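You operate a simulated robot arm through the tools that you are given. There is no shell and no other tool. Be economical: measure what you need, move in short steps, check, and stop when the job is done.

The job below is to be done with a simulated two-armed robot. You get a single attempt, and the scene is never put back.

JOB
Wipe up the spill on the bar top with the red napkin and put it back.

The check looks at the end state, three seconds after you hand in, the way a careful person would. Anything else that was tipped, shoved, dropped, spilled or broken makes it a failure. Flat cloth is picked up by pressing the open fingertips on it (5 to 10 N) and closing them slowly along it; thin cloth reads only 2 to 8 mm in the jaws.

ROBOT AND FRAMES
Two 7-joint arms with two-finger parallel grippers on one trunk, on a base that drives. Base frame: it is fixed to the floor where the robot stands at the start and does not move with it; the origin is under the middle of the robot, x ahead of it, y to its left, z up; the surface under the hand at the start is at about z = 0.9. Units: m, degrees, N and s.
The left shoulder is at the start at [-0.102, 0.119, 0.784], the right one opposite. With the tool pointing down near the work surface each hand reaches from about 0.1 to 0.52 m from the robot's upright axis, wherever it stands, measured 20 degrees to its own side. Payload 3.43 kg a hand.
Tool frame (each hand has its own): the origin (TCP) lies between the finger pads and is the grasp point; the fingertips stand 0.03 m ahead of it; z points along the fingers, y is the line along which they close. The gripper opens to 0.094 m. The fingers are 0.028 m wide and 0.01 m thick; the gripper's body (0.05 by 0.096 m) begins 0.055 m behind the TCP.
Orientation is told as [roll, pitch, yaw] about the base's x, y, z axes, in that order, counted from this pose: with the fingers straight down and closing along the base's y, the tool's x points along the base's -x, its y along +y and its z along -z.

CONTROLS
- The arms move only by the tool drive_tool. It takes "left_commands", "right_commands" or both (then of equal length, played together; a hand with none holds still); each is a list of rows, each a list of 7 numbers: the finger opening in m, from 0 to 0.094, then the shift along the base's x, y, z in units of 150 mm (1.0 is 150 mm), then the turn, a rotation vector about the base's x, y, z in units of 120 degrees (1.0 is 120 degrees). In form: [[claw, dx, dy, dz, wx, wy, wz], ...]. A call has 1 to 12 rows; each row is the pose to reach, as a shift and turn from the pose commanded when the call began. A call with a number of a shift or a turn outside -1 to 1 is refused whole. Each row takes 0.2 s and may step no farther than 0.05 m and 8.6 degrees from the row before; otherwise, or with a gripper value out of range, the whole call is refused. Where a pose cannot be reached the arm comes as near as it can. A force on the tool above 40 N (or 10 N above the force at the start of the call, whichever is more), or a blocked arm, ends the call early, and 0.2 s more pass. Each finger travels about 0.153 m/s and halts on what it meets, pressing with about 27 N; the grip force reading is that of the motor and also rises with nothing between the fingers. The clock runs only during rows and for 0.2 s after the last one: add rows that repeat a pose to give the fingers time. The reply holds the time, the measured pose of the TCP, the force on the tool along the base axes, the opening and the grip force, in the units named above and with some noise, with the torque about the TCP (base axes, N m) and any sound that the robot's microphone picked up, and new pictures: "show" is both (left out), scene, wrist or none (wrist: the cameras of the hands that moved).
- Cameras (640 x 400 px; columns grow to the right, rows downward): "scene" is now at [0.0439, -0.0008, 1.4964]; the picture's right is [0.03, -1.00, 0.00], its down [-0.73, -0.02, -0.68] and it looks along [0.68, 0.02, -0.73] (base axes); focal length 261 px, centre (320, 200). "left" rides on the left gripper at [0.076, -0.014, -0.102] in its tool frame; the picture's right is [0.18, 0.98, 0.00], its down [-0.75, 0.14, -0.64] and it looks along [-0.63, 0.12, 0.77] (tool axes); focal length 243 px, centre (320, 200). "right" rides on the right gripper at [0.076, 0.014, -0.103] in its tool frame; the picture's right is [-0.18, 0.98, 0.00], its down [-0.75, -0.14, -0.64] and it looks along [-0.63, -0.12, 0.77] (tool axes); focal length 243 px, centre (320, 200). There is no depth. A picture from a camera that has moved, and an enlarged one, comes with that camera's place and axes in the base frame and with its lens. The place of the scene camera against the robot may be out by one fixed shift of up to 0.012 m in any direction.
- slide_trunk(by): slides the trunk up (or, below 0, down) by that many m; the arms and the scene camera ride with it, the base frame stays. It gives what a move gives, with no picture.
- drive_base(legs): drives the robot by 1 to 6 legs, each [ahead, left, turn to the left] in m, m and degrees, along the robot's own axes; the way and the turn of a leg run together, so that a leg with both is an arc; at most 1.5 m and 180 degrees a leg. The arms and the cameras ride along, it lands a little off, and it stops where it bumps. It gives what a move gives, and a new picture of the scene camera.
- head_to(pan, tilt): turns the head with the scene camera to pan (to the left, within 143 degrees either way) and tilt (down, from -29 to 69), counted from straight ahead of the robot. It gives what a move gives, and a new picture of the scene camera.
- inspect(camera, box): a new picture of the part [left, top, right, bottom] of that camera's present view, enlarged. No time passes.
- finish_job(): hands the job in; it is judged then, once.

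Work in short steps. Places have to be worked out from the pictures, the camera data and where the tool is seen: move nearer, look again, correct. Check each grasp and each placing, and mend what went wrong. You have 120 turns and 260 pictures in all, those below and enlarged ones among them. Open the grippers and draw the arms clear of the work before you hand the job in, unless the task says otherwise; then end with one line.

The tools are called after "Call:" as name(argument=value, ...) on one line, values as JSON. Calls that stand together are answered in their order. drive_tool: Moves the arms, as the interface text tells. Its arguments: {"type":"object","properties":{"left_commands":{"type":"array","items":{"type":"array","items":{"type":"number"}}},"right_commands":{"type":"array","items":{"type":"array","items":{"type":"number"}}},"show":{"type":"string","enum":["both","scene","wrist","none"]}},"required":[]} The other tools are called the same way: slide_trunk (by) slides the trunk up or down; drive_base (legs) drives the base; head_to (pan, tilt) turns the head that bears the scene camera; inspect (camera, box) takes an enlarged picture of a part of a camera's view; finish_job () hands the job in.

At the start:

```text
time_s: 0.0
left_ee_pos: [0.3872, 0.1858, 1.1294]
left_tool_rot: [0.0, 0.0, 0.1]
left_contact_force: [1.1, 0.1, 0.2]
left_torque: [0.0, 0.01, -0.03]
left_finger_gap: 0.0939
left_grip_force: 0.0
right_ee_pos: [0.2784, -0.1029, 1.1774]
right_tool_rot: [-0.1, -0.1, 0.0]
right_contact_force: [0.2, -0.8, -0.2]
right_torque: [0.0, 0.02, 0.03]
right_finger_gap: 0.0941
right_grip_force: 0.0
trunk travel left (down, up): [-0.208, 0.128]
robot x, y, heading: [0.0029, 0.0022, -0.0]
head pan, tilt: [1.8, 47.1]
```

scene: 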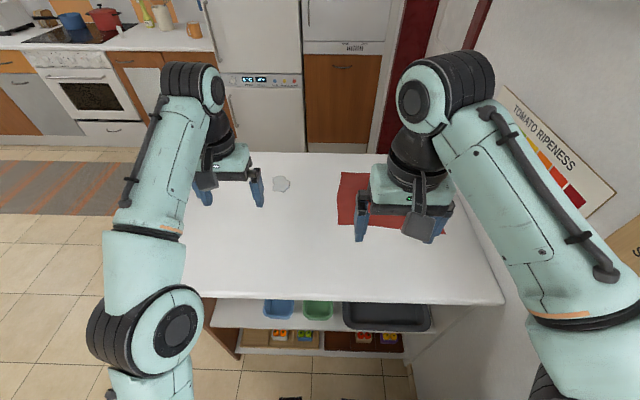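
right: 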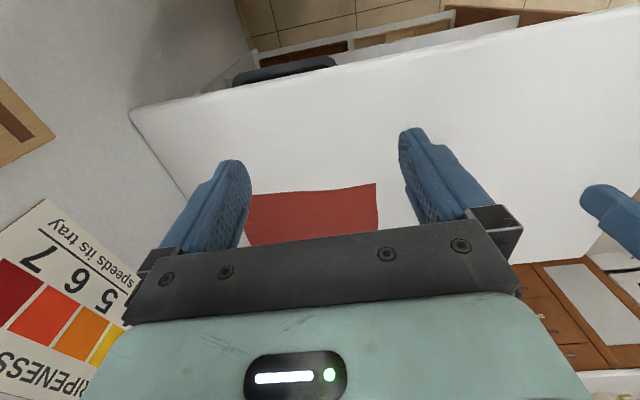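
left: 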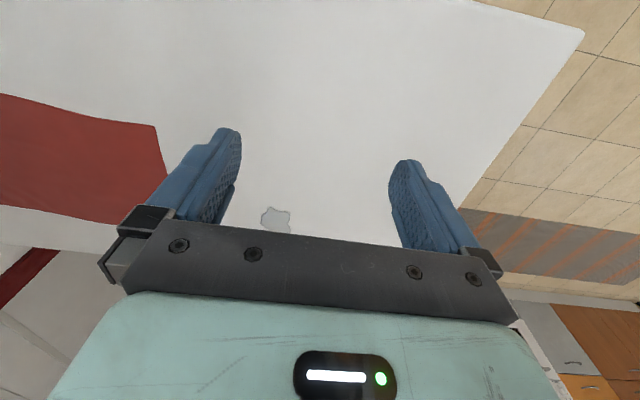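

The spill looks to be near [0.67, 0.14] and the napkin spans about x 0.48–0.73, y -0.04 to -0.34. I'll look down to see how close the bar's edge is to the base.

Call:
head_to(pan=0, tilt=69)

Call:
inspect(camera="right", box=[100, 60, 640, 260])

```text
time_s: 0.8
left_ee_pos: [0.3881, 0.186, 1.1306]
left_tool_rot: [0.0, 0.0, 0.0]
left_contact_force: [-0.4, -0.4, 0.8]
left_torque: [0.02, -0.02, 0.02]
left_finger_gap: 0.094
left_grip_force: 0.0
right_ee_pos: [0.2783, -0.1038, 1.1776]
right_tool_rot: [-0.1, -0.1, -0.1]
right_contact_force: [-0.5, -0.3, 0.2]
right_torque: [-0.04, -0.03, 0.02]
right_finger_gap: 0.0942
right_grip_force: 0.1
trunk travel left (down, up): [-0.208, 0.128]
robot x, y, heading: [-0.0047, -0.0017, 0.1]
head pan, tilt: [0.0, 68.8]
camera scene: at [0.0203, -0.0032, 1.4705], right [0.0, -1.0, 0.0], down [-0.93, 0.0, -0.36], along [0.36, 0.0, -0.93], focal length 261 px, centre (320, 200)
```

scene: 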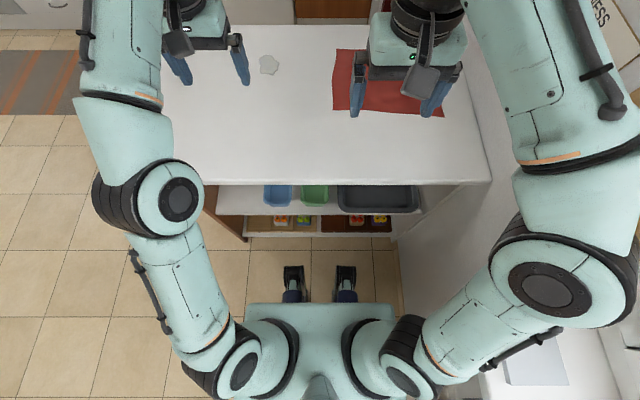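

```text
1.19 times, centred on (370, 160) of right
camera zoom: at [0.2025, -0.0887, 1.2806], right [0.18, 0.98, 0.0], down [0.75, -0.14, 0.64], along [0.63, -0.12, -0.77], focal length 288 px, centre (261, 247)
```

zoom: 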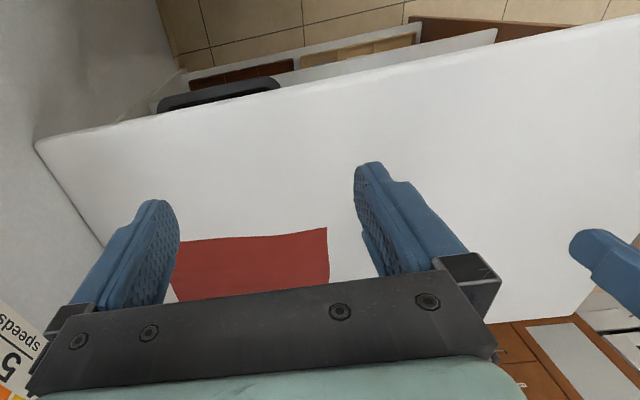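

The bar top is at z≈0.9 with its front edge at x≈0.29, and there's a little room ahead of the base. The spill is beyond reach from here, so I creep forward.

Call:
drive_base(legs=[[0.07, 0.0, 0.0]])

```text
time_s: 2.1
left_ee_pos: [0.4607, 0.1848, 1.1298]
left_tool_rot: [0.0, -0.1, 0.0]
left_contact_force: [0.1, 1.2, 0.1]
left_torque: [0.02, -0.05, -0.02]
left_finger_gap: 0.094
left_grip_force: 0.1
right_ee_pos: [0.3521, -0.1035, 1.1774]
right_tool_rot: [0.0, -0.2, 0.0]
right_contact_force: [-0.9, 0.5, -0.2]
right_torque: [-0.02, -0.06, 0.0]
right_finger_gap: 0.0941
right_grip_force: 0.0
trunk travel left (down, up): [-0.208, 0.128]
robot x, y, heading: [0.0742, -0.0006, -0.0]
head pan, tilt: [0.0, 68.8]
stopped in leg 1: the robot was blocked; the commanded pose is now the measured one
camera scene: at [0.0927, -0.0032, 1.4704], right [0.0, -1.0, 0.0], down [-0.93, 0.0, -0.36], along [0.36, 0.0, -0.93], focal length 261 px, centre (320, 200)
```

scene: 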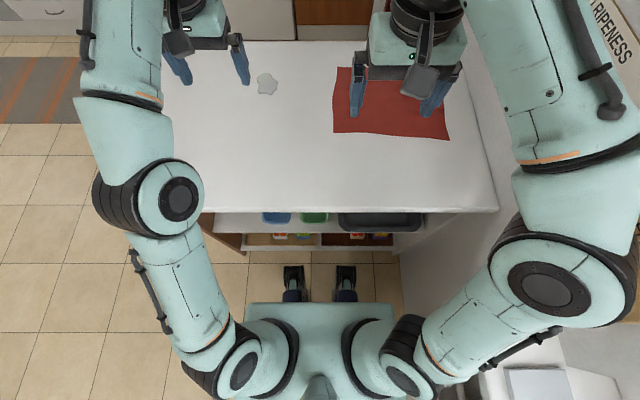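

The base touched the bar's front after 7 cm, so I back off 1 cm to stay free of it.

Call:
drive_base(legs=[[-0.01, 0.0, 0.0]])

```text
time_s: 2.8
left_ee_pos: [0.452, 0.1863, 1.1278]
left_tool_rot: [0.1, 0.0, 0.1]
left_contact_force: [0.5, -0.5, 0.9]
left_torque: [0.0, 0.02, 0.01]
left_finger_gap: 0.0939
left_grip_force: 0.0
right_ee_pos: [0.3443, -0.1043, 1.1777]
right_tool_rot: [-0.3, 0.0, 0.0]
right_contact_force: [0.3, 0.5, 0.7]
right_torque: [-0.03, -0.03, 0.02]
right_finger_gap: 0.0943
right_grip_force: 0.0
trunk travel left (down, up): [-0.208, 0.128]
robot x, y, heading: [0.0642, -0.0009, -0.0]
head pan, tilt: [0.0, 68.8]
camera scene: at [0.0849, -0.0032, 1.4704], right [0.0, -1.0, 0.0], down [-0.93, 0.0, -0.36], along [0.36, 0.0, -0.93], focal length 261 px, centre (320, 200)
```

scene: 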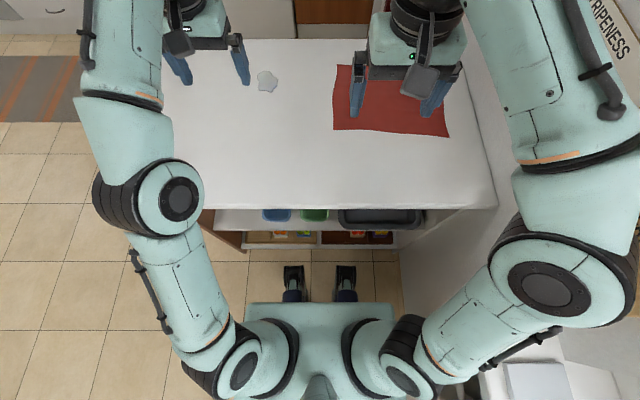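

Spill ≈ [0.665, 0.148]; napkin near-left corner ≈ [0.50, -0.037]. I test the left hand's reach toward the spill with the fingers tilted forward.

Call:
drive_tool(left_commands=[[0.06, 0.25, -0.06, 0, 0, -0.07, 0], [0.03, 0.5, -0.12, -0.05, 0, -0.14, 0], [0.01, 0.75, -0.18, -0.1, 0, -0.208, 0], [0.01, 1.0, -0.25, -0.2, 0, -0.208, 0], [0.01, 1.0, -0.25, -0.2, 0, -0.208, 0]], show="both")

```text
time_s: 4.0
left_ee_pos: [0.5891, 0.1509, 1.0954]
left_tool_rot: [-0.1, -25.1, 0.2]
left_contact_force: [0.2, -0.9, -0.1]
left_torque: [0.04, -0.02, 0.0]
left_finger_gap: 0.0102
left_grip_force: 0.1
left hand out of reach, approached as far as the arm can: row 4, 5
right_ee_pos: [0.3441, -0.1027, 1.1763]
right_tool_rot: [-0.1, 0.0, -0.1]
right_contact_force: [0.2, 0.3, 0.0]
right_torque: [-0.02, -0.04, 0.02]
right_finger_gap: 0.0941
right_grip_force: 0.1
trunk travel left (down, up): [-0.208, 0.128]
robot x, y, heading: [0.0639, 0.0033, -0.1]
head pan, tilt: [0.0, 68.8]
camera scene: at [0.0842, -0.0031, 1.4704], right [0.0, -1.0, 0.0], down [-0.93, 0.0, -0.36], along [0.36, 0.0, -0.93], focal length 261 px, centre (320, 200)
camera left: at [0.4775, 0.1363, 1.1566], right [-0.17, 0.98, -0.08], down [0.41, 0.14, 0.9], along [0.9, 0.12, -0.43], focal length 243 px, centre (320, 200)
```

scene: 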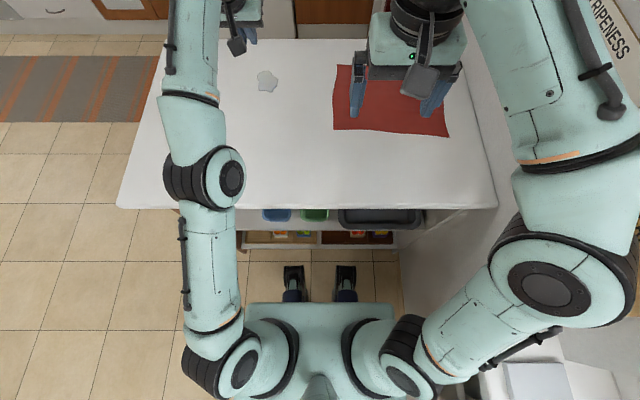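
left: 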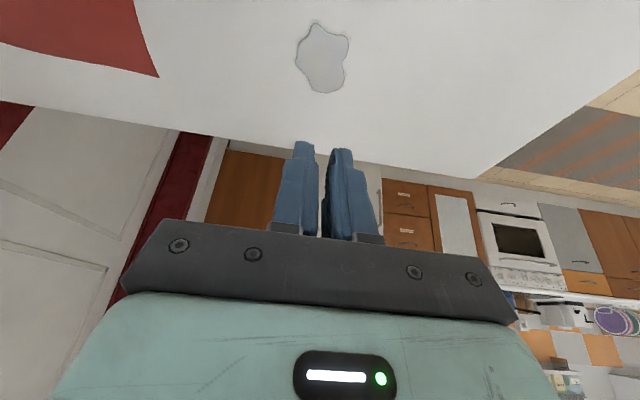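

The arm ran out because the wrist is high above the shoulder; raising the trunk and lowering the hand should gain reach.

Call:
slide_trunk(by=0.12)

```text
time_s: 5.5
left_ee_pos: [0.5897, 0.1501, 1.2155]
left_tool_rot: [0.0, -24.9, 0.1]
left_contact_force: [-0.4, 0.4, 0.8]
left_torque: [0.01, -0.01, 0.02]
left_finger_gap: 0.01
left_grip_force: 0.0
right_ee_pos: [0.3432, -0.1026, 1.2961]
right_tool_rot: [-0.1, 0.0, 0.1]
right_contact_force: [0.8, -0.9, 0.4]
right_torque: [0.0, 0.04, -0.04]
right_finger_gap: 0.0942
right_grip_force: 0.1
trunk travel left (down, up): [-0.328, 0.008]
robot x, y, heading: [0.0635, -0.0014, 0.0]
head pan, tilt: [0.0, 68.8]
```

Now lower the left hand and push forward to test reach over the spill, staying well above the bar.

Call:
drive_tool(left_commands=[[0.01, 0, 0, -0.33, 0, 0, 0], [0.01, 0, 0, -0.66, 0, 0, 0], [0.01, 0, 0, -0.99, 0, 0, 0], [0.01, 0.25, 0, -1, 0, 0, 0], [0.01, 0.5, 0, -1, 0, 0, 0], [0.01, 0.6, 0, -1, 0, 0, 0]], show="none")

```text
time_s: 6.9
left_ee_pos: [0.6797, 0.1472, 1.0643]
left_tool_rot: [-0.1, -25.0, 0.1]
left_contact_force: [-0.2, 0.0, -0.3]
left_torque: [0.01, 0.0, 0.0]
left_finger_gap: 0.01
left_grip_force: 0.1
right_ee_pos: [0.3448, -0.1038, 1.2972]
right_tool_rot: [-0.2, 0.0, -0.1]
right_contact_force: [-0.6, 0.0, 0.2]
right_torque: [-0.02, -0.01, -0.02]
right_finger_gap: 0.0942
right_grip_force: 0.0
trunk travel left (down, up): [-0.328, 0.008]
robot x, y, heading: [0.0637, -0.0017, 0.3]
head pan, tilt: [0.0, 68.8]
```

Reach is fine. Before bringing the left hand over the napkin I move the right hand a bit outward (up high) so the arms don't meet, and lift the left hand's tilt toward the napkin.

Call:
drive_tool(right_commands=[[0.06, 0.1, -0.3, 0, 0, 0, 0], [0.05, 0.2, -0.6, 0, 0, 0, 0], [0.05, 0.25, -0.9, 0, 0, 0, 0], [0.05, 0.25, -0.95, 0, 0, 0, 0]], show="scene")

```text
time_s: 8.1
left_ee_pos: [0.6684, 0.1689, 1.0688]
left_tool_rot: [-1.2, -25.6, 0.8]
left_contact_force: [-0.7, 1.3, 0.2]
left_torque: [0.02, 0.01, 0.0]
left_finger_gap: 0.0099
left_grip_force: 0.0
right_ee_pos: [0.3718, -0.1885, 1.2923]
right_tool_rot: [-1.6, 1.6, 6.3]
right_contact_force: [-0.5, -1.0, 0.3]
right_torque: [0.01, 0.0, -0.02]
right_finger_gap: 0.0502
right_grip_force: 0.0
trunk travel left (down, up): [-0.328, 0.008]
robot x, y, heading: [0.0621, 0.0028, 0.6]
head pan, tilt: [0.0, 68.8]
stopped in row 4 (right hand): the arm was blocked; the commanded pose is now the measured one
camera scene: at [0.0669, 0.0269, 1.5963], right [0.0, -1.0, 0.02], down [-0.93, -0.01, -0.37], along [0.37, -0.01, -0.93], focal length 261 px, centre (320, 200)
```

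scene: 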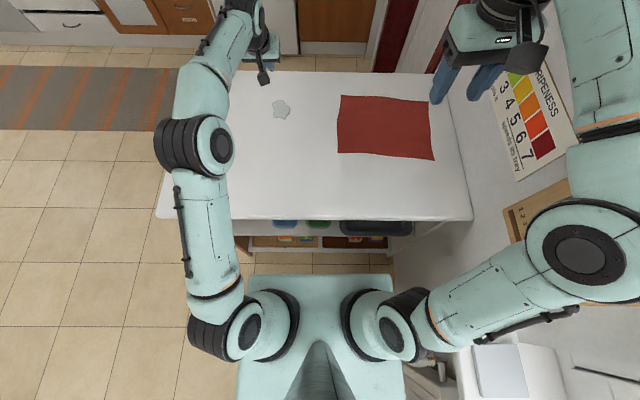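

The right elbow met the wall and pushed the robot aside; I bring the right hand back inward straight away.

Call:
drive_tool(right_commands=[[0.05, 0.0, 0.15, 0, 0, 0, -0.02], [0.05, 0.0, 0.35, 0, 0, 0, -0.04], [0.05, 0.0, 0.5, 0, 0, 0, -0.05], [0.05, 0.0, 0.5, 0, 0, 0, -0.05]], show="scene")

```text
time_s: 9.1
left_ee_pos: [0.6781, 0.1486, 1.065]
left_tool_rot: [0.0, -25.0, 0.2]
left_contact_force: [0.9, 0.2, 0.1]
left_torque: [0.02, -0.02, 0.03]
left_finger_gap: 0.0098
left_grip_force: 0.1
right_ee_pos: [0.3822, -0.1525, 1.2867]
right_tool_rot: [-0.3, 1.6, -2.2]
right_contact_force: [-0.3, -0.1, -0.5]
right_torque: [-0.01, 0.02, -0.01]
right_finger_gap: 0.0499
right_grip_force: 0.0
trunk travel left (down, up): [-0.328, 0.008]
robot x, y, heading: [0.0635, -0.0041, -0.1]
head pan, tilt: [0.0, 68.8]
camera scene: at [0.0817, -0.0028, 1.5955], right [0.0, -1.0, 0.0], down [-0.93, 0.0, -0.36], along [0.36, 0.0, -0.93], focal length 261 px, centre (320, 200)
```

scene: 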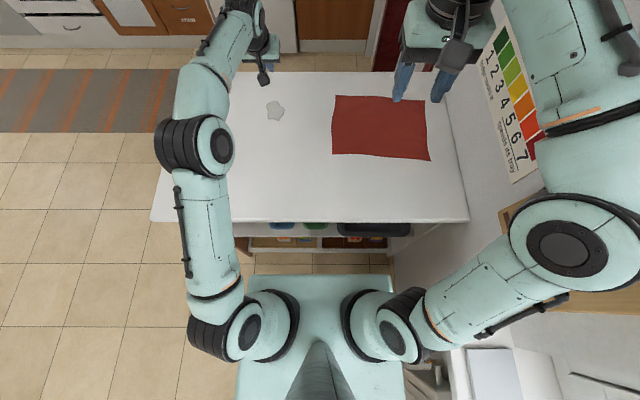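

All looks intact and the napkin is fully visible: corners about [0.50,-0.04], [0.48,-0.34], [0.71,-0.36], [0.73,-0.054]. I bring the left hand toward the middle of its left edge, reducing the tilt.

Call:
drive_tool(left_commands=[[0.03, -0.15, -0.25, 0, 0, 0.05, 0], [0.05, -0.3, -0.5, 0, 0, 0.1, 0], [0.05, -0.45, -0.75, 0, 0, 0.125, 0], [0.05, -0.53, -1.0, -0.1, 0, 0.125, 0], [0.05, -0.53, -1.0, -0.2, 0, 0.125, 0]], show="scene")

Call:
drive_tool(left_commands=[[0.05, 0, -0.25, 0, 0, 0, 0], [0.05, 0, -0.5, -0.1, 0, 0, 0], [0.05, 0, -0.6, -0.2, 0, 0, 0], [0.05, 0, -0.6, -0.2, 0, 0, 0]], show="both")

```text
time_s: 10.3
left_ee_pos: [0.5978, 0.0003, 1.0347]
left_tool_rot: [0.1, -9.9, 0.1]
left_contact_force: [-0.9, 1.2, -1.0]
left_torque: [0.01, -0.03, 0.02]
left_finger_gap: 0.0502
left_grip_force: 0.1
right_ee_pos: [0.3832, -0.1493, 1.2868]
right_tool_rot: [-0.5, 1.7, -2.1]
right_contact_force: [0.3, -0.9, 0.4]
right_torque: [-0.02, 0.02, 0.0]
right_finger_gap: 0.0501
right_grip_force: 0.0
trunk travel left (down, up): [-0.328, 0.008]
robot x, y, heading: [0.0611, -0.0003, 0.5]
head pan, tilt: [0.0, 68.8]
camera scene: at [0.0819, -0.0002, 1.5955], right [0.0, -1.0, 0.0], down [-0.93, 0.0, -0.36], along [0.36, 0.0, -0.93], focal length 261 px, centre (320, 200)
```

scene: 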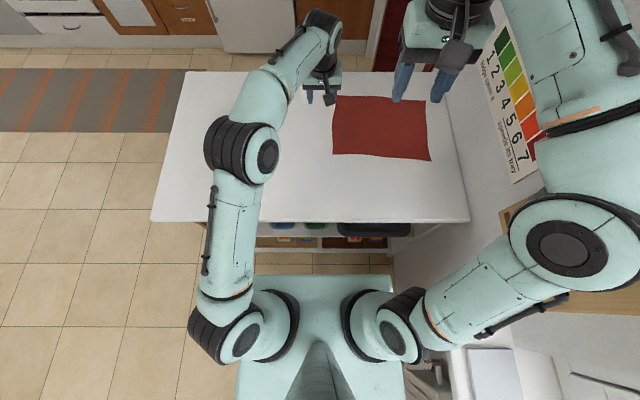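

```text
time_s: 11.3
left_ee_pos: [0.5981, -0.0904, 1.0051]
left_tool_rot: [-0.1, -10.1, 0.3]
left_contact_force: [0.4, 0.0, -0.6]
left_torque: [0.01, -0.05, 0.01]
left_finger_gap: 0.05
left_grip_force: 0.1
right_ee_pos: [0.383, -0.1496, 1.2875]
right_tool_rot: [-0.5, 1.7, -2.2]
right_contact_force: [1.0, -0.7, -0.4]
right_torque: [0.01, -0.03, 0.01]
right_finger_gap: 0.0499
right_grip_force: 0.1
trunk travel left (down, up): [-0.328, 0.008]
robot x, y, heading: [0.0645, 0.0014, -0.1]
head pan, tilt: [0.0, 68.8]
camera scene: at [0.0816, -0.0009, 1.5955], right [0.0, -1.0, 0.0], down [-0.93, 0.0, -0.36], along [0.36, 0.0, -0.93], focal length 261 px, centre (320, 200)
camera left: at [0.5067, -0.1057, 1.0915], right [-0.18, 0.98, -0.03], down [0.63, 0.14, 0.76], along [0.75, 0.12, -0.65], focal length 243 px, centre (320, 200)
```

scene: 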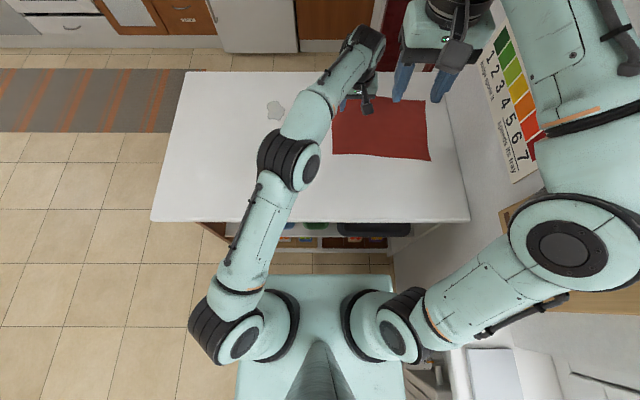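
left: 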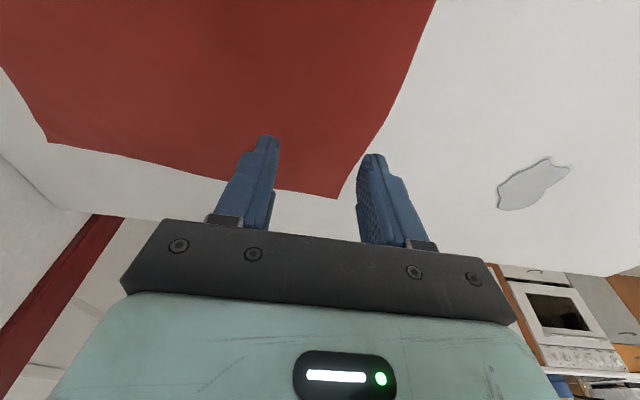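

The napkin edge at x=0.6 is at y≈-0.038, so both fingers (y -0.055 to -0.125) will land on cloth. I descend to just above it.

Call:
drive_tool(left_commands=[[0.05, 0, 0, -0.2, 0, 0, 0], [0.05, 0, 0, -0.35, 0, 0, 0], [0.05, 0, 0, -0.43, 0, 0, 0], [0.05, 0, 0, -0.47, 0, 0, 0], [0.05, 0, 0, -0.47, 0, 0, 0]], show="wrist")

```text
time_s: 12.5
left_ee_pos: [0.6004, -0.0893, 0.9331]
left_tool_rot: [0.0, -9.9, 0.2]
left_contact_force: [-0.6, 0.2, -1.0]
left_torque: [0.01, -0.01, 0.0]
left_finger_gap: 0.0498
left_grip_force: 0.0
right_ee_pos: [0.3829, -0.1507, 1.2863]
right_tool_rot: [-0.5, 1.7, -2.2]
right_contact_force: [-0.5, -0.7, 0.5]
right_torque: [0.01, 0.02, 0.0]
right_finger_gap: 0.0502
right_grip_force: 0.1
trunk travel left (down, up): [-0.328, 0.008]
robot x, y, heading: [0.0626, 0.0051, 0.2]
head pan, tilt: [0.0, 68.8]
camera left: at [0.5078, -0.1037, 1.0206], right [-0.18, 0.98, -0.03], down [0.63, 0.14, 0.76], along [0.75, 0.12, -0.65], focal length 243 px, centre (320, 200)
```

left: 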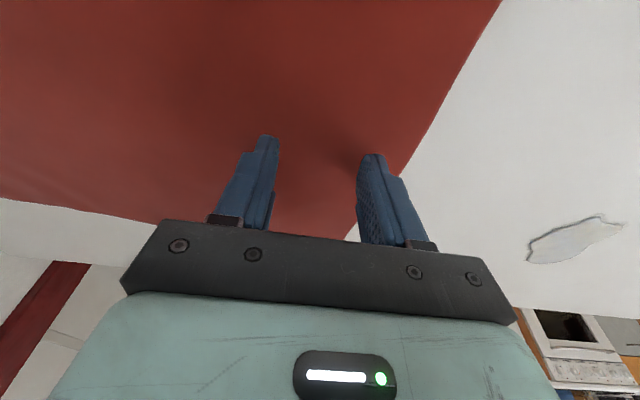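

No contact yet; I go down in millimetre steps until about 5–10 N.

Call:
drive_tool(left_commands=[[0.05, 0, 0, -0.012, 0, 0, 0], [0.05, 0, 0, -0.024, 0, 0, 0], [0.05, 0, 0, -0.032, 0, 0, 0]], show="none")

```text
time_s: 13.3
left_ee_pos: [0.5997, -0.0887, 0.9325]
left_tool_rot: [0.0, -10.4, 0.2]
left_contact_force: [2.9, 1.3, 22.1]
left_torque: [0.27, 0.13, -0.02]
left_finger_gap: 0.0501
left_grip_force: 0.0
right_ee_pos: [0.3805, -0.1493, 1.2869]
right_tool_rot: [-0.5, 1.6, -2.2]
right_contact_force: [-0.4, -0.2, -0.1]
right_torque: [0.0, 0.03, 0.0]
right_finger_gap: 0.0499
right_grip_force: 0.2
trunk travel left (down, up): [-0.328, 0.008]
robot x, y, heading: [0.0637, 0.0021, 0.2]
head pan, tilt: [0.0, 68.8]
```

22 N is too much (stiffness ≈5 N/mm), so I ease up 3 mm and close slowly along the cloth.

Call:
drive_tool(left_commands=[[0.05, 0, 0, 0.02, 0, 0, 0], [0.045, 0, 0, 0.02, 0, 0, 0], [0.04, 0, 0, 0.02, 0, 0, 0], [0.035, 0, 0, 0.02, 0, 0, 0], [0.03, 0, 0, 0.02, 0, 0, 0], [0.025, 0, 0, 0.02, 0, 0, 0], [0.02, 0, 0, 0.02, 0, 0, 0], [0.015, 0, 0, 0.02, 0, 0, 0], [0.01, 0, 0, 0.02, 0, 0, 0], [0.005, 0, 0, 0.02, 0, 0, 0], [0, 0, 0, 0.02, 0, 0, 0], [0, 0, 0, 0.02, 0, 0, 0]], show="both")

```text
time_s: 15.9
left_ee_pos: [0.5989, -0.0891, 0.9327]
left_tool_rot: [-0.1, -10.0, 0.2]
left_contact_force: [0.0, 0.4, 10.3]
left_torque: [0.03, 0.12, 0.02]
left_finger_gap: 0.0018
left_grip_force: 27.1
right_ee_pos: [0.3817, -0.1489, 1.2868]
right_tool_rot: [-0.6, 1.6, -2.2]
right_contact_force: [0.4, 0.1, -0.1]
right_torque: [-0.01, 0.03, -0.02]
right_finger_gap: 0.0502
right_grip_force: 0.1
trunk travel left (down, up): [-0.328, 0.008]
robot x, y, heading: [0.0661, 0.0022, 0.2]
head pan, tilt: [0.0, 68.8]
camera scene: at [0.0807, -0.0009, 1.5955], right [0.0, -1.0, 0.0], down [-0.93, 0.0, -0.36], along [0.36, 0.0, -0.93], focal length 261 px, centre (320, 200)
camera left: at [0.5064, -0.1042, 1.0202], right [-0.18, 0.98, -0.03], down [0.63, 0.14, 0.76], along [0.75, 0.12, -0.65], focal length 243 px, centre (320, 200)
```

scene: 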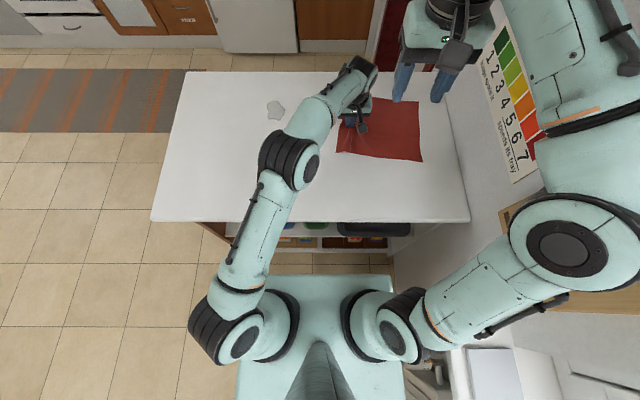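
left: 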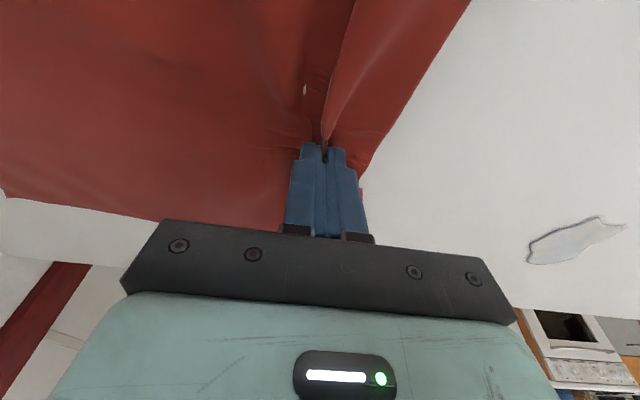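

The cloth is pinched (1.8 mm, a fold between the fingers). I lift slightly and pull it left, checking that it comes along.

Call:
drive_tool(left_commands=[[0, 0, 0, 0.1, 0, 0, 0], [0, 0.05, 0.2, 0.12, 0, 0, 0], [0, 0.1, 0.4, 0.12, 0, 0, 0], [0, 0.15, 0.6, 0.12, 0, 0, 0], [0, 0.2, 0.8, 0.12, 0, 0, 0], [0, 0.2, 0.8, 0.12, 0, 0, 0]], show="both")

```text
time_s: 17.3
left_ee_pos: [0.6272, 0.0304, 0.9491]
left_tool_rot: [0.0, -9.9, 0.1]
left_contact_force: [-0.5, -0.5, 0.4]
left_torque: [0.02, -0.02, 0.0]
left_finger_gap: 0.0019
left_grip_force: 27.3
right_ee_pos: [0.3828, -0.1512, 1.2865]
right_tool_rot: [-0.5, 1.7, -2.1]
right_contact_force: [-0.5, -0.7, -0.2]
right_torque: [0.01, 0.02, -0.01]
right_finger_gap: 0.0499
right_grip_force: 0.0
trunk travel left (down, up): [-0.328, 0.008]
robot x, y, heading: [0.0644, 0.0035, 0.1]
head pan, tilt: [0.0, 68.8]
camera scene: at [0.0815, -0.0017, 1.5955], right [0.0, -1.0, 0.0], down [-0.93, 0.0, -0.36], along [0.36, 0.0, -0.93], focal length 261 px, centre (320, 200)
camera left: at [0.535, 0.0153, 1.0365], right [-0.18, 0.98, -0.03], down [0.63, 0.14, 0.76], along [0.75, 0.12, -0.65], focal length 243 px, centre (320, 200)
```

scene: 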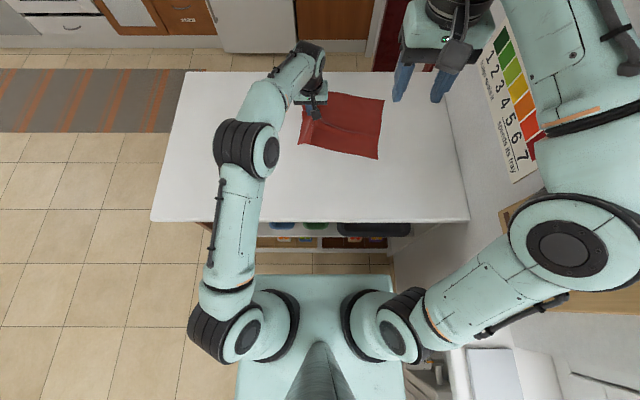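
left: 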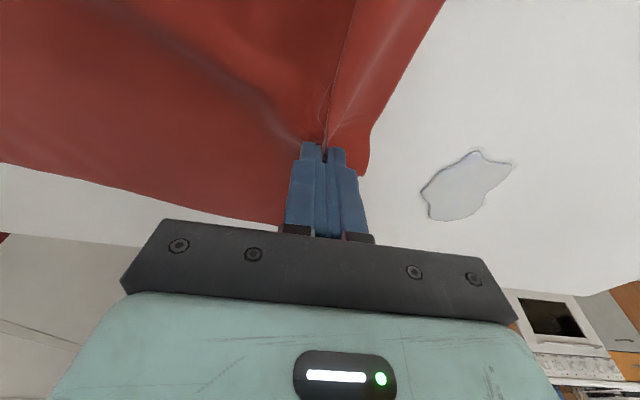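

The cloth follows nicely. The spill centre is at [0.653, 0.150]; I move to its right side, press the cloth down lightly and stroke across it.

Call:
drive_tool(left_commands=[[0, 0.08, 0.25, 0, 0, 0, 0], [0, 0.15, 0.5, 0, 0, 0, 0], [0, 0.15, 0.5, -0.1, 0, 0, 0], [0, 0.15, 0.6, -0.12, 0, 0, 0], [0, 0.15, 0.7, -0.12, 0, 0, 0], [0, 0.15, 0.8, -0.12, 0, 0, 0], [0, 0.15, 0.9, -0.12, 0, 0, 0], [0, 0.15, 1.0, -0.12, 0, 0, 0], [0, 0.15, 1.0, -0.12, 0, 0, 0]], show="both")

```text
time_s: 19.3
left_ee_pos: [0.6517, 0.1785, 0.9332]
left_tool_rot: [-0.1, -10.0, 0.3]
left_contact_force: [-0.9, -1.1, 3.0]
left_torque: [-0.06, -0.02, -0.02]
left_finger_gap: 0.0023
left_grip_force: 27.1
right_ee_pos: [0.3821, -0.1508, 1.2876]
right_tool_rot: [-0.4, 1.7, -2.2]
right_contact_force: [-0.1, -0.3, 0.0]
right_torque: [0.0, 0.02, -0.05]
right_finger_gap: 0.0499
right_grip_force: 0.0
trunk travel left (down, up): [-0.328, 0.008]
robot x, y, heading: [0.0654, 0.0027, 0.2]
head pan, tilt: [0.0, 68.8]
camera scene: at [0.0813, -0.0015, 1.5956], right [0.0, -1.0, 0.0], down [-0.93, 0.0, -0.36], along [0.36, 0.0, -0.93], focal length 261 px, centre (320, 200)
camera left: at [0.5596, 0.1641, 1.0203], right [-0.18, 0.98, -0.03], down [0.63, 0.14, 0.76], along [0.75, 0.12, -0.65], focal length 243 px, centre (320, 200)
```

scene: 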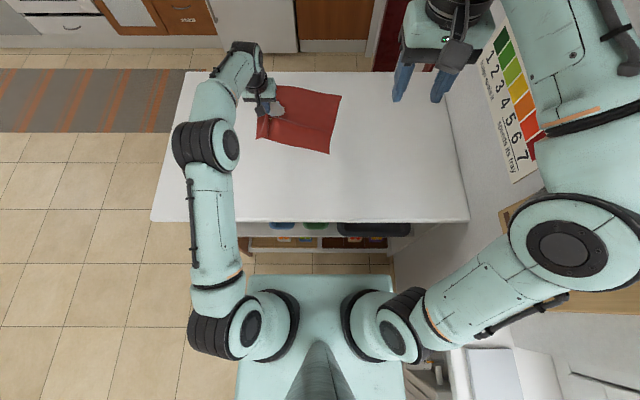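
left: 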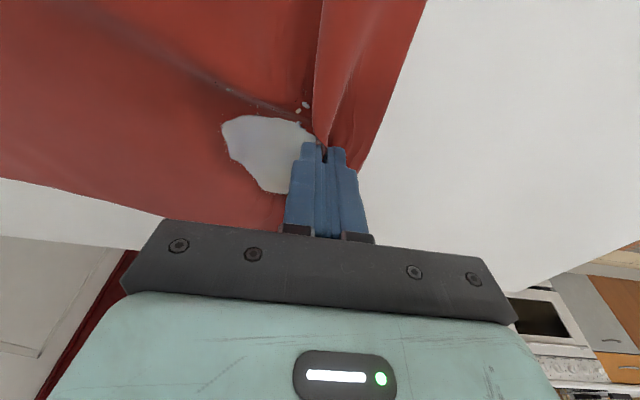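

The stroke was light (3 N) and the spill remains, still showing through the cloth. I wipe back and forth with a bit more pressure.

Call:
drive_tool(left_commands=[[0, 0, 0, -0.013, 0, 0, 0], [0, 0, -0.15, -0.013, 0, 0, 0], [0, 0, -0.3, -0.013, 0, 0, 0], [0, 0, -0.42, -0.013, 0, 0, 0], [0, 0, -0.25, -0.013, 0, 0, 0], [0, 0, -0.1, -0.013, 0, 0, 0], [0, 0, 0.05, -0.013, 0, 0, 0], [0, 0.08, -0.1, -0.013, 0, 0, 0], [0, 0.08, -0.25, -0.013, 0, 0, 0], [0, 0.08, -0.4, -0.013, 0, 0, 0], [0, 0.08, -0.2, -0.013, 0, 0, 0], [0, 0.08, 0.05, -0.013, 0, 0, 0]], show="wrist")

```text
time_s: 21.9
left_ee_pos: [0.6617, 0.1859, 0.9333]
left_tool_rot: [0.0, -10.1, 0.2]
left_contact_force: [-0.5, -5.5, 17.8]
left_torque: [-0.17, 0.15, 0.04]
left_finger_gap: 0.0019
left_grip_force: 26.9
right_ee_pos: [0.3801, -0.1492, 1.2867]
right_tool_rot: [-0.5, 1.6, -2.2]
right_contact_force: [-0.6, -0.2, -0.1]
right_torque: [0.01, -0.02, -0.01]
right_finger_gap: 0.05
right_grip_force: 0.1
trunk travel left (down, up): [-0.328, 0.008]
robot x, y, heading: [0.0608, 0.0027, 0.2]
head pan, tilt: [0.0, 68.8]
camera left: at [0.5696, 0.1711, 1.0201], right [-0.18, 0.98, -0.03], down [0.63, 0.14, 0.76], along [0.76, 0.12, -0.64], focal length 243 px, centre (320, 200)
```

left: 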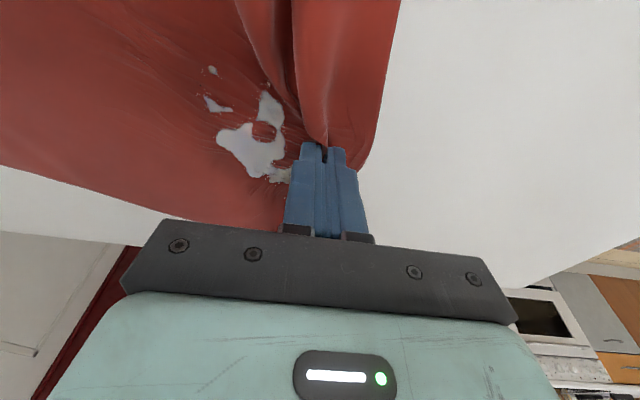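

The patch is breaking up. I continue with further strokes, covering the nearer and farther parts too.

Call:
drive_tool(left_commands=[[0, -0.1, -0.1, 0, 0, 0, 0], [0, -0.2, -0.25, 0, 0, 0, 0], [0, -0.2, -0.45, 0, 0, 0, 0], [0, -0.2, -0.25, 0, 0, 0, 0], [0, -0.2, 0, 0, 0, 0, 0], [0, -0.1, -0.2, 0, 0, 0, 0], [0, -0.05, -0.45, 0, 0, 0, 0], [0, -0.05, -0.2, 0, 0, 0, 0], [0, 0.05, 0.05, 0, 0, 0, 0], [0, 0.1, -0.2, 0, 0, 0, 0], [0, 0.1, -0.45, 0, 0, 0, 0], [0, 0.1, -0.2, 0, 0, 0, 0]], show="wrist")

```text
time_s: 24.5
left_ee_pos: [0.6792, 0.1573, 0.9326]
left_tool_rot: [-0.2, -10.0, 0.2]
left_contact_force: [-0.8, -5.3, 15.7]
left_torque: [-0.19, 0.12, 0.06]
left_finger_gap: 0.002
left_grip_force: 27.0
right_ee_pos: [0.3811, -0.1491, 1.2861]
right_tool_rot: [-0.5, 1.6, -2.3]
right_contact_force: [0.4, 0.3, -0.4]
right_torque: [0.01, 0.01, 0.01]
right_finger_gap: 0.0503
right_grip_force: 0.1
trunk travel left (down, up): [-0.328, 0.008]
robot x, y, heading: [0.0645, -0.0008, 0.3]
head pan, tilt: [0.0, 68.8]
camera left: at [0.587, 0.1434, 1.0203], right [-0.18, 0.98, -0.04], down [0.63, 0.14, 0.76], along [0.75, 0.12, -0.65], focal length 243 px, centre (320, 200)
```

left: 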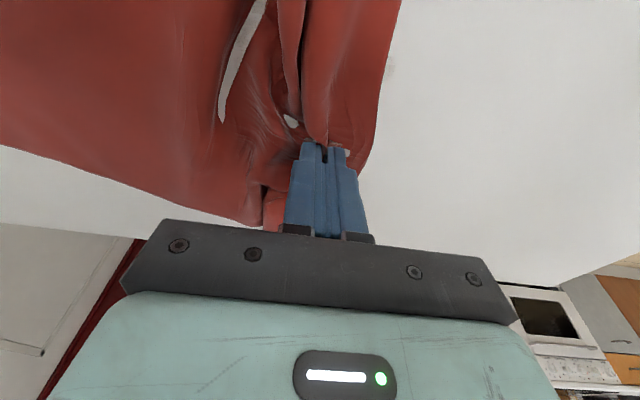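

To see what's left of the spill I lift the cloth and draw it back to the right.

Call:
drive_tool(left_commands=[[0, 0, -0.1, 0.15, 0, 0, 0], [0, -0.1, -0.35, 0.3, 0, 0, 0], [0, -0.2, -0.6, 0.5, 0, 0, 0], [0, -0.3, -0.85, 0.7, 0, 0, 0], [0, -0.3, -1.0, 0.7, 0, 0, 0], [0, -0.3, -1.0, 0.7, 0, 0, 0]], show="both")

```text
refused: row 3 steps farther than a row can; nothing moved
```

Call:
drive_tool(left_commands=[[0, 0, -0.1, 0.15, 0, 0, 0], [0, -0.05, -0.3, 0.3, 0, 0, 0], [0, -0.1, -0.5, 0.45, 0, 0, 0], [0, -0.15, -0.7, 0.6, 0, 0, 0], [0, -0.2, -0.9, 0.7, 0, 0, 0], [0, -0.2, -1.0, 0.7, 0, 0, 0], [0, -0.2, -1.0, 0.7, 0, 0, 0]], show="both")

```text
time_s: 26.1
left_ee_pos: [0.6462, 0.0113, 1.0342]
left_tool_rot: [0.0, -10.1, 0.2]
left_contact_force: [-0.8, -0.4, 0.0]
left_torque: [0.0, 0.01, 0.0]
left_finger_gap: 0.0022
left_grip_force: 27.5
left hand out of reach, approached as far as the arm can: row 6
right_ee_pos: [0.3838, -0.1506, 1.2869]
right_tool_rot: [-0.5, 1.7, -2.2]
right_contact_force: [0.7, -0.1, 0.8]
right_torque: [0.02, 0.01, 0.01]
right_finger_gap: 0.05
right_grip_force: 0.1
trunk travel left (down, up): [-0.328, 0.008]
robot x, y, heading: [0.063, 0.0012, 0.2]
head pan, tilt: [0.0, 68.8]
camera scene: at [0.0821, -0.0012, 1.5955], right [0.0, -1.0, 0.0], down [-0.93, 0.0, -0.36], along [0.36, 0.0, -0.93], focal length 261 px, centre (320, 200)
camera left: at [0.554, -0.0043, 1.1211], right [-0.18, 0.98, -0.03], down [0.63, 0.14, 0.76], along [0.75, 0.12, -0.65], focal length 243 px, centre (320, 200)
```

scene: 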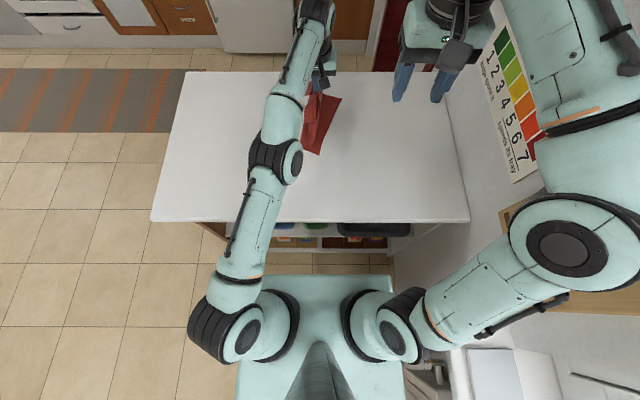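
left: 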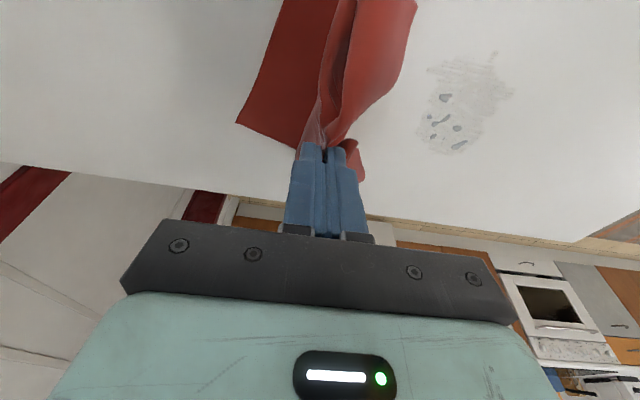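

Wiping works: only a few droplets and a smear remain. I look closer.

Call:
inspect(camera="left", box=[380, 20, 560, 180])

```text
2.50 times, centred on (470, 100) of left
camera zoom: at [0.554, -0.0043, 1.1211], right [-0.18, 0.98, -0.03], down [0.63, 0.14, 0.76], along [0.75, 0.12, -0.65], focal length 606 px, centre (-55, 450)
```

zoom: 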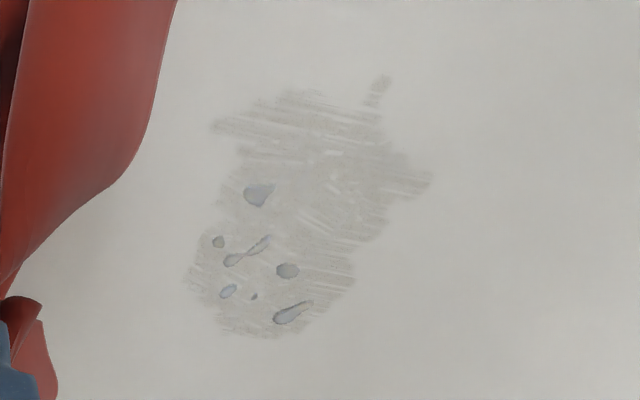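

Remaining smear: x 0.60–0.70, y 0.115–0.18, with droplets inside. I lower the cloth to the right of it and then wipe over the whole area in rows.

Call:
drive_tool(left_commands=[[0, -0.1, 0, -0.25, 0, 0, 0], [0, -0.2, 0, -0.5, 0, 0, 0], [0, -0.27, 0.1, -0.64, 0, 0, 0], [0, -0.27, 0.3, -0.66, 0, 0, 0], [0, -0.27, 0.5, -0.66, 0, 0, 0], [0, -0.27, 0.58, -0.7, 0, 0, 0], [0, -0.27, 0.58, -0.7, 0, 0, 0]], show="both")

```text
time_s: 27.7
left_ee_pos: [0.6797, 0.0849, 0.9416]
left_tool_rot: [0.1, -9.9, 0.2]
left_contact_force: [1.4, -0.7, 0.4]
left_torque: [0.02, 0.0, 0.0]
left_finger_gap: 0.002
left_grip_force: 26.8
left hand out of reach, approached as far as the arm can: row 1, 2, 3, 4, 5, 6, 7
right_ee_pos: [0.3823, -0.1506, 1.287]
right_tool_rot: [-0.4, 1.7, -2.1]
right_contact_force: [-0.1, -0.6, 0.6]
right_torque: [-0.01, -0.02, -0.04]
right_finger_gap: 0.05
right_grip_force: 0.1
trunk travel left (down, up): [-0.328, 0.008]
robot x, y, heading: [0.0628, 0.0037, 0.3]
head pan, tilt: [0.0, 68.8]
camera scene: at [0.0816, -0.001, 1.5955], right [0.0, -1.0, 0.0], down [-0.93, 0.0, -0.36], along [0.36, 0.0, -0.93], focal length 261 px, centre (320, 200)
camera left: at [0.5875, 0.0687, 1.0292], right [-0.18, 0.98, -0.03], down [0.63, 0.14, 0.76], along [0.75, 0.12, -0.65], focal length 243 px, centre (320, 200)
```

scene: 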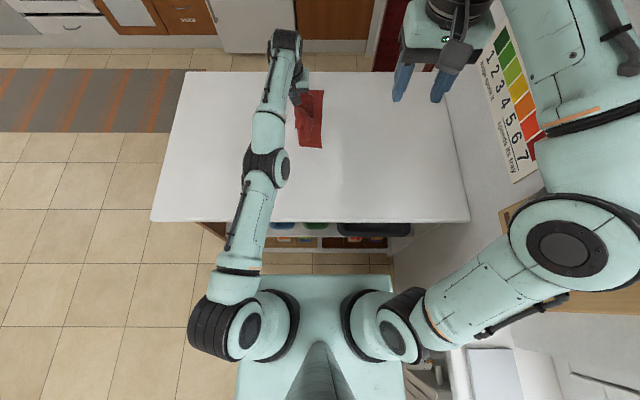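
left: 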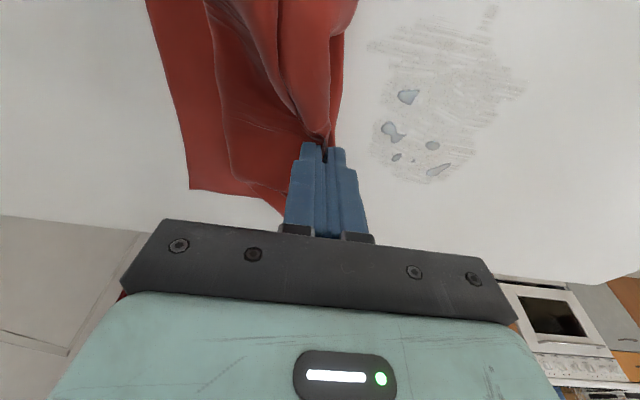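

The arm drifted to a compromise pose (x 0.68). I try again in small steps to bring it back to where I want it.

Call:
drive_tool(left_commands=[[0, -0.05, 0, 0.07, 0, 0, 0], [0, -0.15, 0, 0.07, 0, 0, 0], [0, -0.3, 0, 0.07, 0, 0, 0], [0, -0.3, 0, 0.07, 0, 0, 0]], show="none")

```text
time_s: 28.7
left_ee_pos: [0.6761, 0.0767, 0.9586]
left_tool_rot: [-0.1, -9.9, 0.2]
left_contact_force: [-0.7, -0.6, 0.9]
left_torque: [0.02, 0.02, 0.03]
left_finger_gap: 0.0019
left_grip_force: 27.3
left hand out of reach, approached as far as the arm can: row 1, 2, 3, 4
right_ee_pos: [0.3831, -0.1508, 1.2876]
right_tool_rot: [-0.5, 1.8, -2.2]
right_contact_force: [0.1, -0.3, -0.4]
right_torque: [-0.01, -0.02, 0.0]
right_finger_gap: 0.0499
right_grip_force: 0.1
trunk travel left (down, up): [-0.328, 0.008]
robot x, y, heading: [0.0654, 0.0024, -0.1]
head pan, tilt: [0.0, 68.8]
```

Arm appears locked near-straight. I try pulling it back together with a move left and up, to let the elbow fold.

Call:
drive_tool(left_commands=[[0, -0.1, 0.1, 0.1, 0, 0, 0], [0, -0.2, 0.2, 0.2, 0, 0, 0], [0, -0.3, 0.3, 0.3, 0, 0, 0], [0, -0.45, 0.4, 0.3, 0, 0, 0], [0, -0.6, 0.4, 0.3, 0, 0, 0], [0, -0.6, 0.4, 0.3, 0, 0, 0]], show="scene")

```text
time_s: 30.1
left_ee_pos: [0.6665, 0.1259, 1.0273]
left_tool_rot: [0.0, -10.0, 0.3]
left_contact_force: [-0.3, -0.2, 0.5]
left_torque: [0.0, 0.02, 0.01]
left_finger_gap: 0.0017
left_grip_force: 27.2
left hand out of reach, approached as far as the arm can: row 1, 2, 3, 4, 5, 6
right_ee_pos: [0.3822, -0.1489, 1.2868]
right_tool_rot: [-0.5, 1.7, -2.2]
right_contact_force: [0.1, -0.3, 0.0]
right_torque: [0.0, -0.01, -0.05]
right_finger_gap: 0.0499
right_grip_force: 0.0
trunk travel left (down, up): [-0.328, 0.008]
robot x, y, heading: [0.0616, 0.0062, 0.1]
head pan, tilt: [0.0, 68.8]
camera scene: at [0.0817, -0.001, 1.5955], right [0.0, -1.0, 0.0], down [-0.93, 0.0, -0.36], along [0.36, 0.0, -0.93], focal length 261 px, centre (320, 200)
```

scene: 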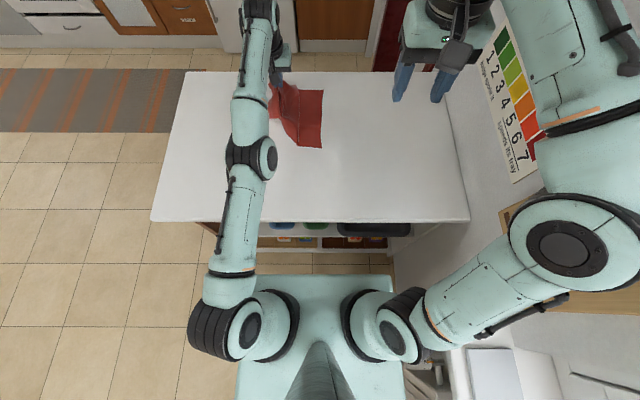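

The arm is at full stretch and the solver is stuck at that singularity; I command a larger pull-back with tilt so that it has to bend the elbow.

Call:
drive_tool(left_commands=[[0, -0.25, 0, 0, 0, -0.05, 0], [0, -0.5, 0, 0, 0, -0.1, 0], [0, -0.75, 0, 0, 0, -0.125, 0], [0, -1.0, 0, 0, 0, -0.125, 0], [0, -1.0, 0, 0, 0, -0.125, 0]], show="none")

```text
time_s: 31.3
left_ee_pos: [0.6943, 0.1001, 1.098]
left_tool_rot: [0.1, -24.9, 0.2]
left_contact_force: [0.3, -0.6, 0.1]
left_torque: [0.01, 0.02, 0.01]
left_finger_gap: 0.0022
left_grip_force: 27.2
left hand out of reach, approached as far as the arm can: row 1, 2, 3, 4, 5
right_ee_pos: [0.382, -0.1498, 1.2874]
right_tool_rot: [-0.5, 1.5, -2.2]
right_contact_force: [0.2, -0.3, 0.5]
right_torque: [0.04, -0.03, 0.01]
right_finger_gap: 0.0502
right_grip_force: 0.1
trunk travel left (down, up): [-0.328, 0.008]
robot x, y, heading: [0.0634, 0.004, 0.2]
head pan, tilt: [0.0, 68.8]
```

Earlier, after a trunk slide, a straight-down move freed the same condition. I repeat that: a small trunk move, then the hand down.

Call:
slide_trunk(by=-0.01)

Call:
drive_tool(left_commands=[[0, 0, 0, -0.25, 0, 0, 0], [0, 0, 0, -0.5, 0, 0, 0], [0, 0, 0, -0.6, 0, 0, 0], [0, 0, 0, -0.6, 0, 0, 0]], show="none")

```text
time_s: 31.9
left_ee_pos: [0.6855, 0.1003, 1.077]
left_tool_rot: [0.0, -24.0, 0.2]
left_contact_force: [-0.2, -0.3, 0.1]
left_torque: [-0.01, 0.03, -0.02]
left_finger_gap: 0.0023
left_grip_force: 27.0
right_ee_pos: [0.3806, -0.1488, 1.2775]
right_tool_rot: [-0.6, 1.5, -2.3]
right_contact_force: [-0.3, -0.2, 0.8]
right_torque: [0.01, -0.02, -0.02]
right_finger_gap: 0.0499
right_grip_force: 0.2
trunk travel left (down, up): [-0.318, 0.018]
robot x, y, heading: [0.0616, 0.0011, 0.4]
head pan, tilt: [0.0, 68.8]
```

```text
time_s: 32.9
left_ee_pos: [0.7113, 0.099, 0.9945]
left_tool_rot: [0.0, -23.8, 0.3]
left_contact_force: [0.5, -0.2, -0.8]
left_torque: [0.02, -0.05, 0.02]
left_finger_gap: 0.002
left_grip_force: 27.2
left hand out of reach, approached as far as the arm can: row 1, 2, 3, 4
right_ee_pos: [0.3816, -0.1483, 1.2762]
right_tool_rot: [-0.5, 1.8, -2.2]
right_contact_force: [-1.1, -1.2, -0.6]
right_torque: [-0.01, 0.0, 0.02]
right_finger_gap: 0.0499
right_grip_force: 0.0
trunk travel left (down, up): [-0.318, 0.018]
robot x, y, heading: [0.0604, 0.0014, 0.2]
head pan, tilt: [0.0, 68.8]
```

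Still locked. I try stretching slightly outward first (through the singularity) and then coming back in and down.

Call:
drive_tool(left_commands=[[0, 0.25, 0.0, 0.1, 0, 0, 0], [0, 0.4, 0.0, 0.2, 0, 0, 0], [0, 0.2, 0.15, 0.1, 0, 0, 0], [0, 0.0, 0.3, 0, 0, 0, 0], [0, -0.2, 0.3, -0.1, 0, 0, 0], [0, -0.4, 0.3, -0.1, 0, 0, 0], [0, -0.5, 0.3, -0.1, 0, 0, 0], [0, -0.5, 0.3, -0.1, 0, 0, 0]], show="scene")

```text
time_s: 34.7
left_ee_pos: [0.7135, 0.1406, 0.9968]
left_tool_rot: [-0.1, -23.9, 0.1]
left_contact_force: [-0.2, -0.2, 0.7]
left_torque: [0.04, 0.05, -0.03]
left_finger_gap: 0.0017
left_grip_force: 27.4
left hand out of reach, approached as far as the arm can: row 1, 2, 3, 4, 5, 6, 7, 8
right_ee_pos: [0.3818, -0.1494, 1.2775]
right_tool_rot: [-0.4, 1.6, -2.2]
right_contact_force: [0.1, -0.2, -0.7]
right_torque: [0.02, 0.0, 0.0]
right_finger_gap: 0.0499
right_grip_force: 0.1
trunk travel left (down, up): [-0.318, 0.018]
robot x, y, heading: [0.0651, 0.0018, 0.2]
head pan, tilt: [0.0, 68.8]
camera scene: at [0.0815, -0.0013, 1.5857], right [0.0, -1.0, 0.0], down [-0.93, 0.0, -0.36], along [0.36, 0.0, -0.93], focal length 261 px, centre (320, 200)
```

scene: 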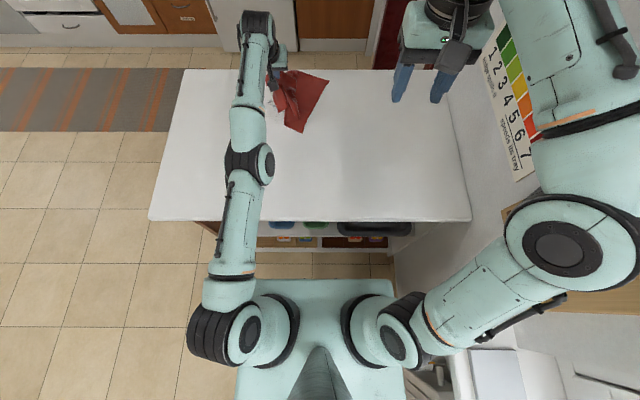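

Tangential motion still works; a sideways sweep should make the elbow flex if it is the elbow that is pinned. I try a sweep to the right.

Call:
drive_tool(left_commands=[[0, 0, -0.25, 0, 0, 0, 0], [0, 0, -0.5, 0, 0, 0, 0], [0, 0, -0.75, 0, 0, 0, 0], [0, 0, -1.0, 0, 0, 0, 0], [0, 0, -1.0, 0, 0, 0, 0]], show="scene")

```text
time_s: 35.9
left_ee_pos: [0.6933, -0.005, 0.9904]
left_tool_rot: [0.0, -23.9, 0.3]
left_contact_force: [0.5, -0.4, -0.8]
left_torque: [0.0, -0.03, 0.0]
left_finger_gap: 0.0019
left_grip_force: 27.3
left hand out of reach, approached as far as the arm can: row 2, 3, 4, 5
right_ee_pos: [0.3813, -0.1479, 1.2771]
right_tool_rot: [-0.6, 1.7, -2.2]
right_contact_force: [0.6, 0.4, -0.1]
right_torque: [-0.01, 0.0, 0.0]
right_finger_gap: 0.0499
right_grip_force: 0.0
trunk travel left (down, up): [-0.318, 0.018]
robot x, y, heading: [0.0644, 0.0018, 0.3]
head pan, tilt: [0.0, 68.8]
camera scene: at [0.0821, -0.0005, 1.5857], right [0.0, -1.0, 0.0], down [-0.93, 0.0, -0.36], along [0.36, 0.0, -0.93], focal length 261 px, centre (320, 200)
```

scene: 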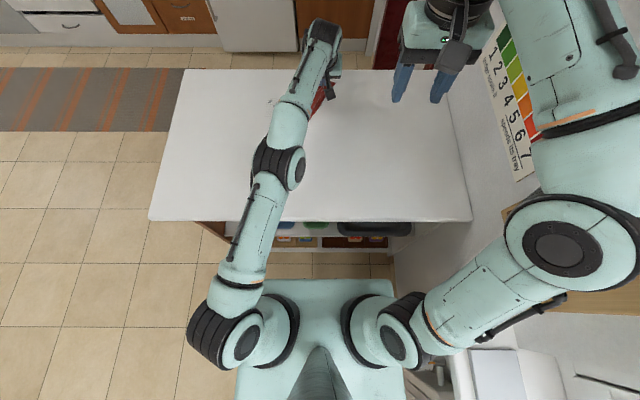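

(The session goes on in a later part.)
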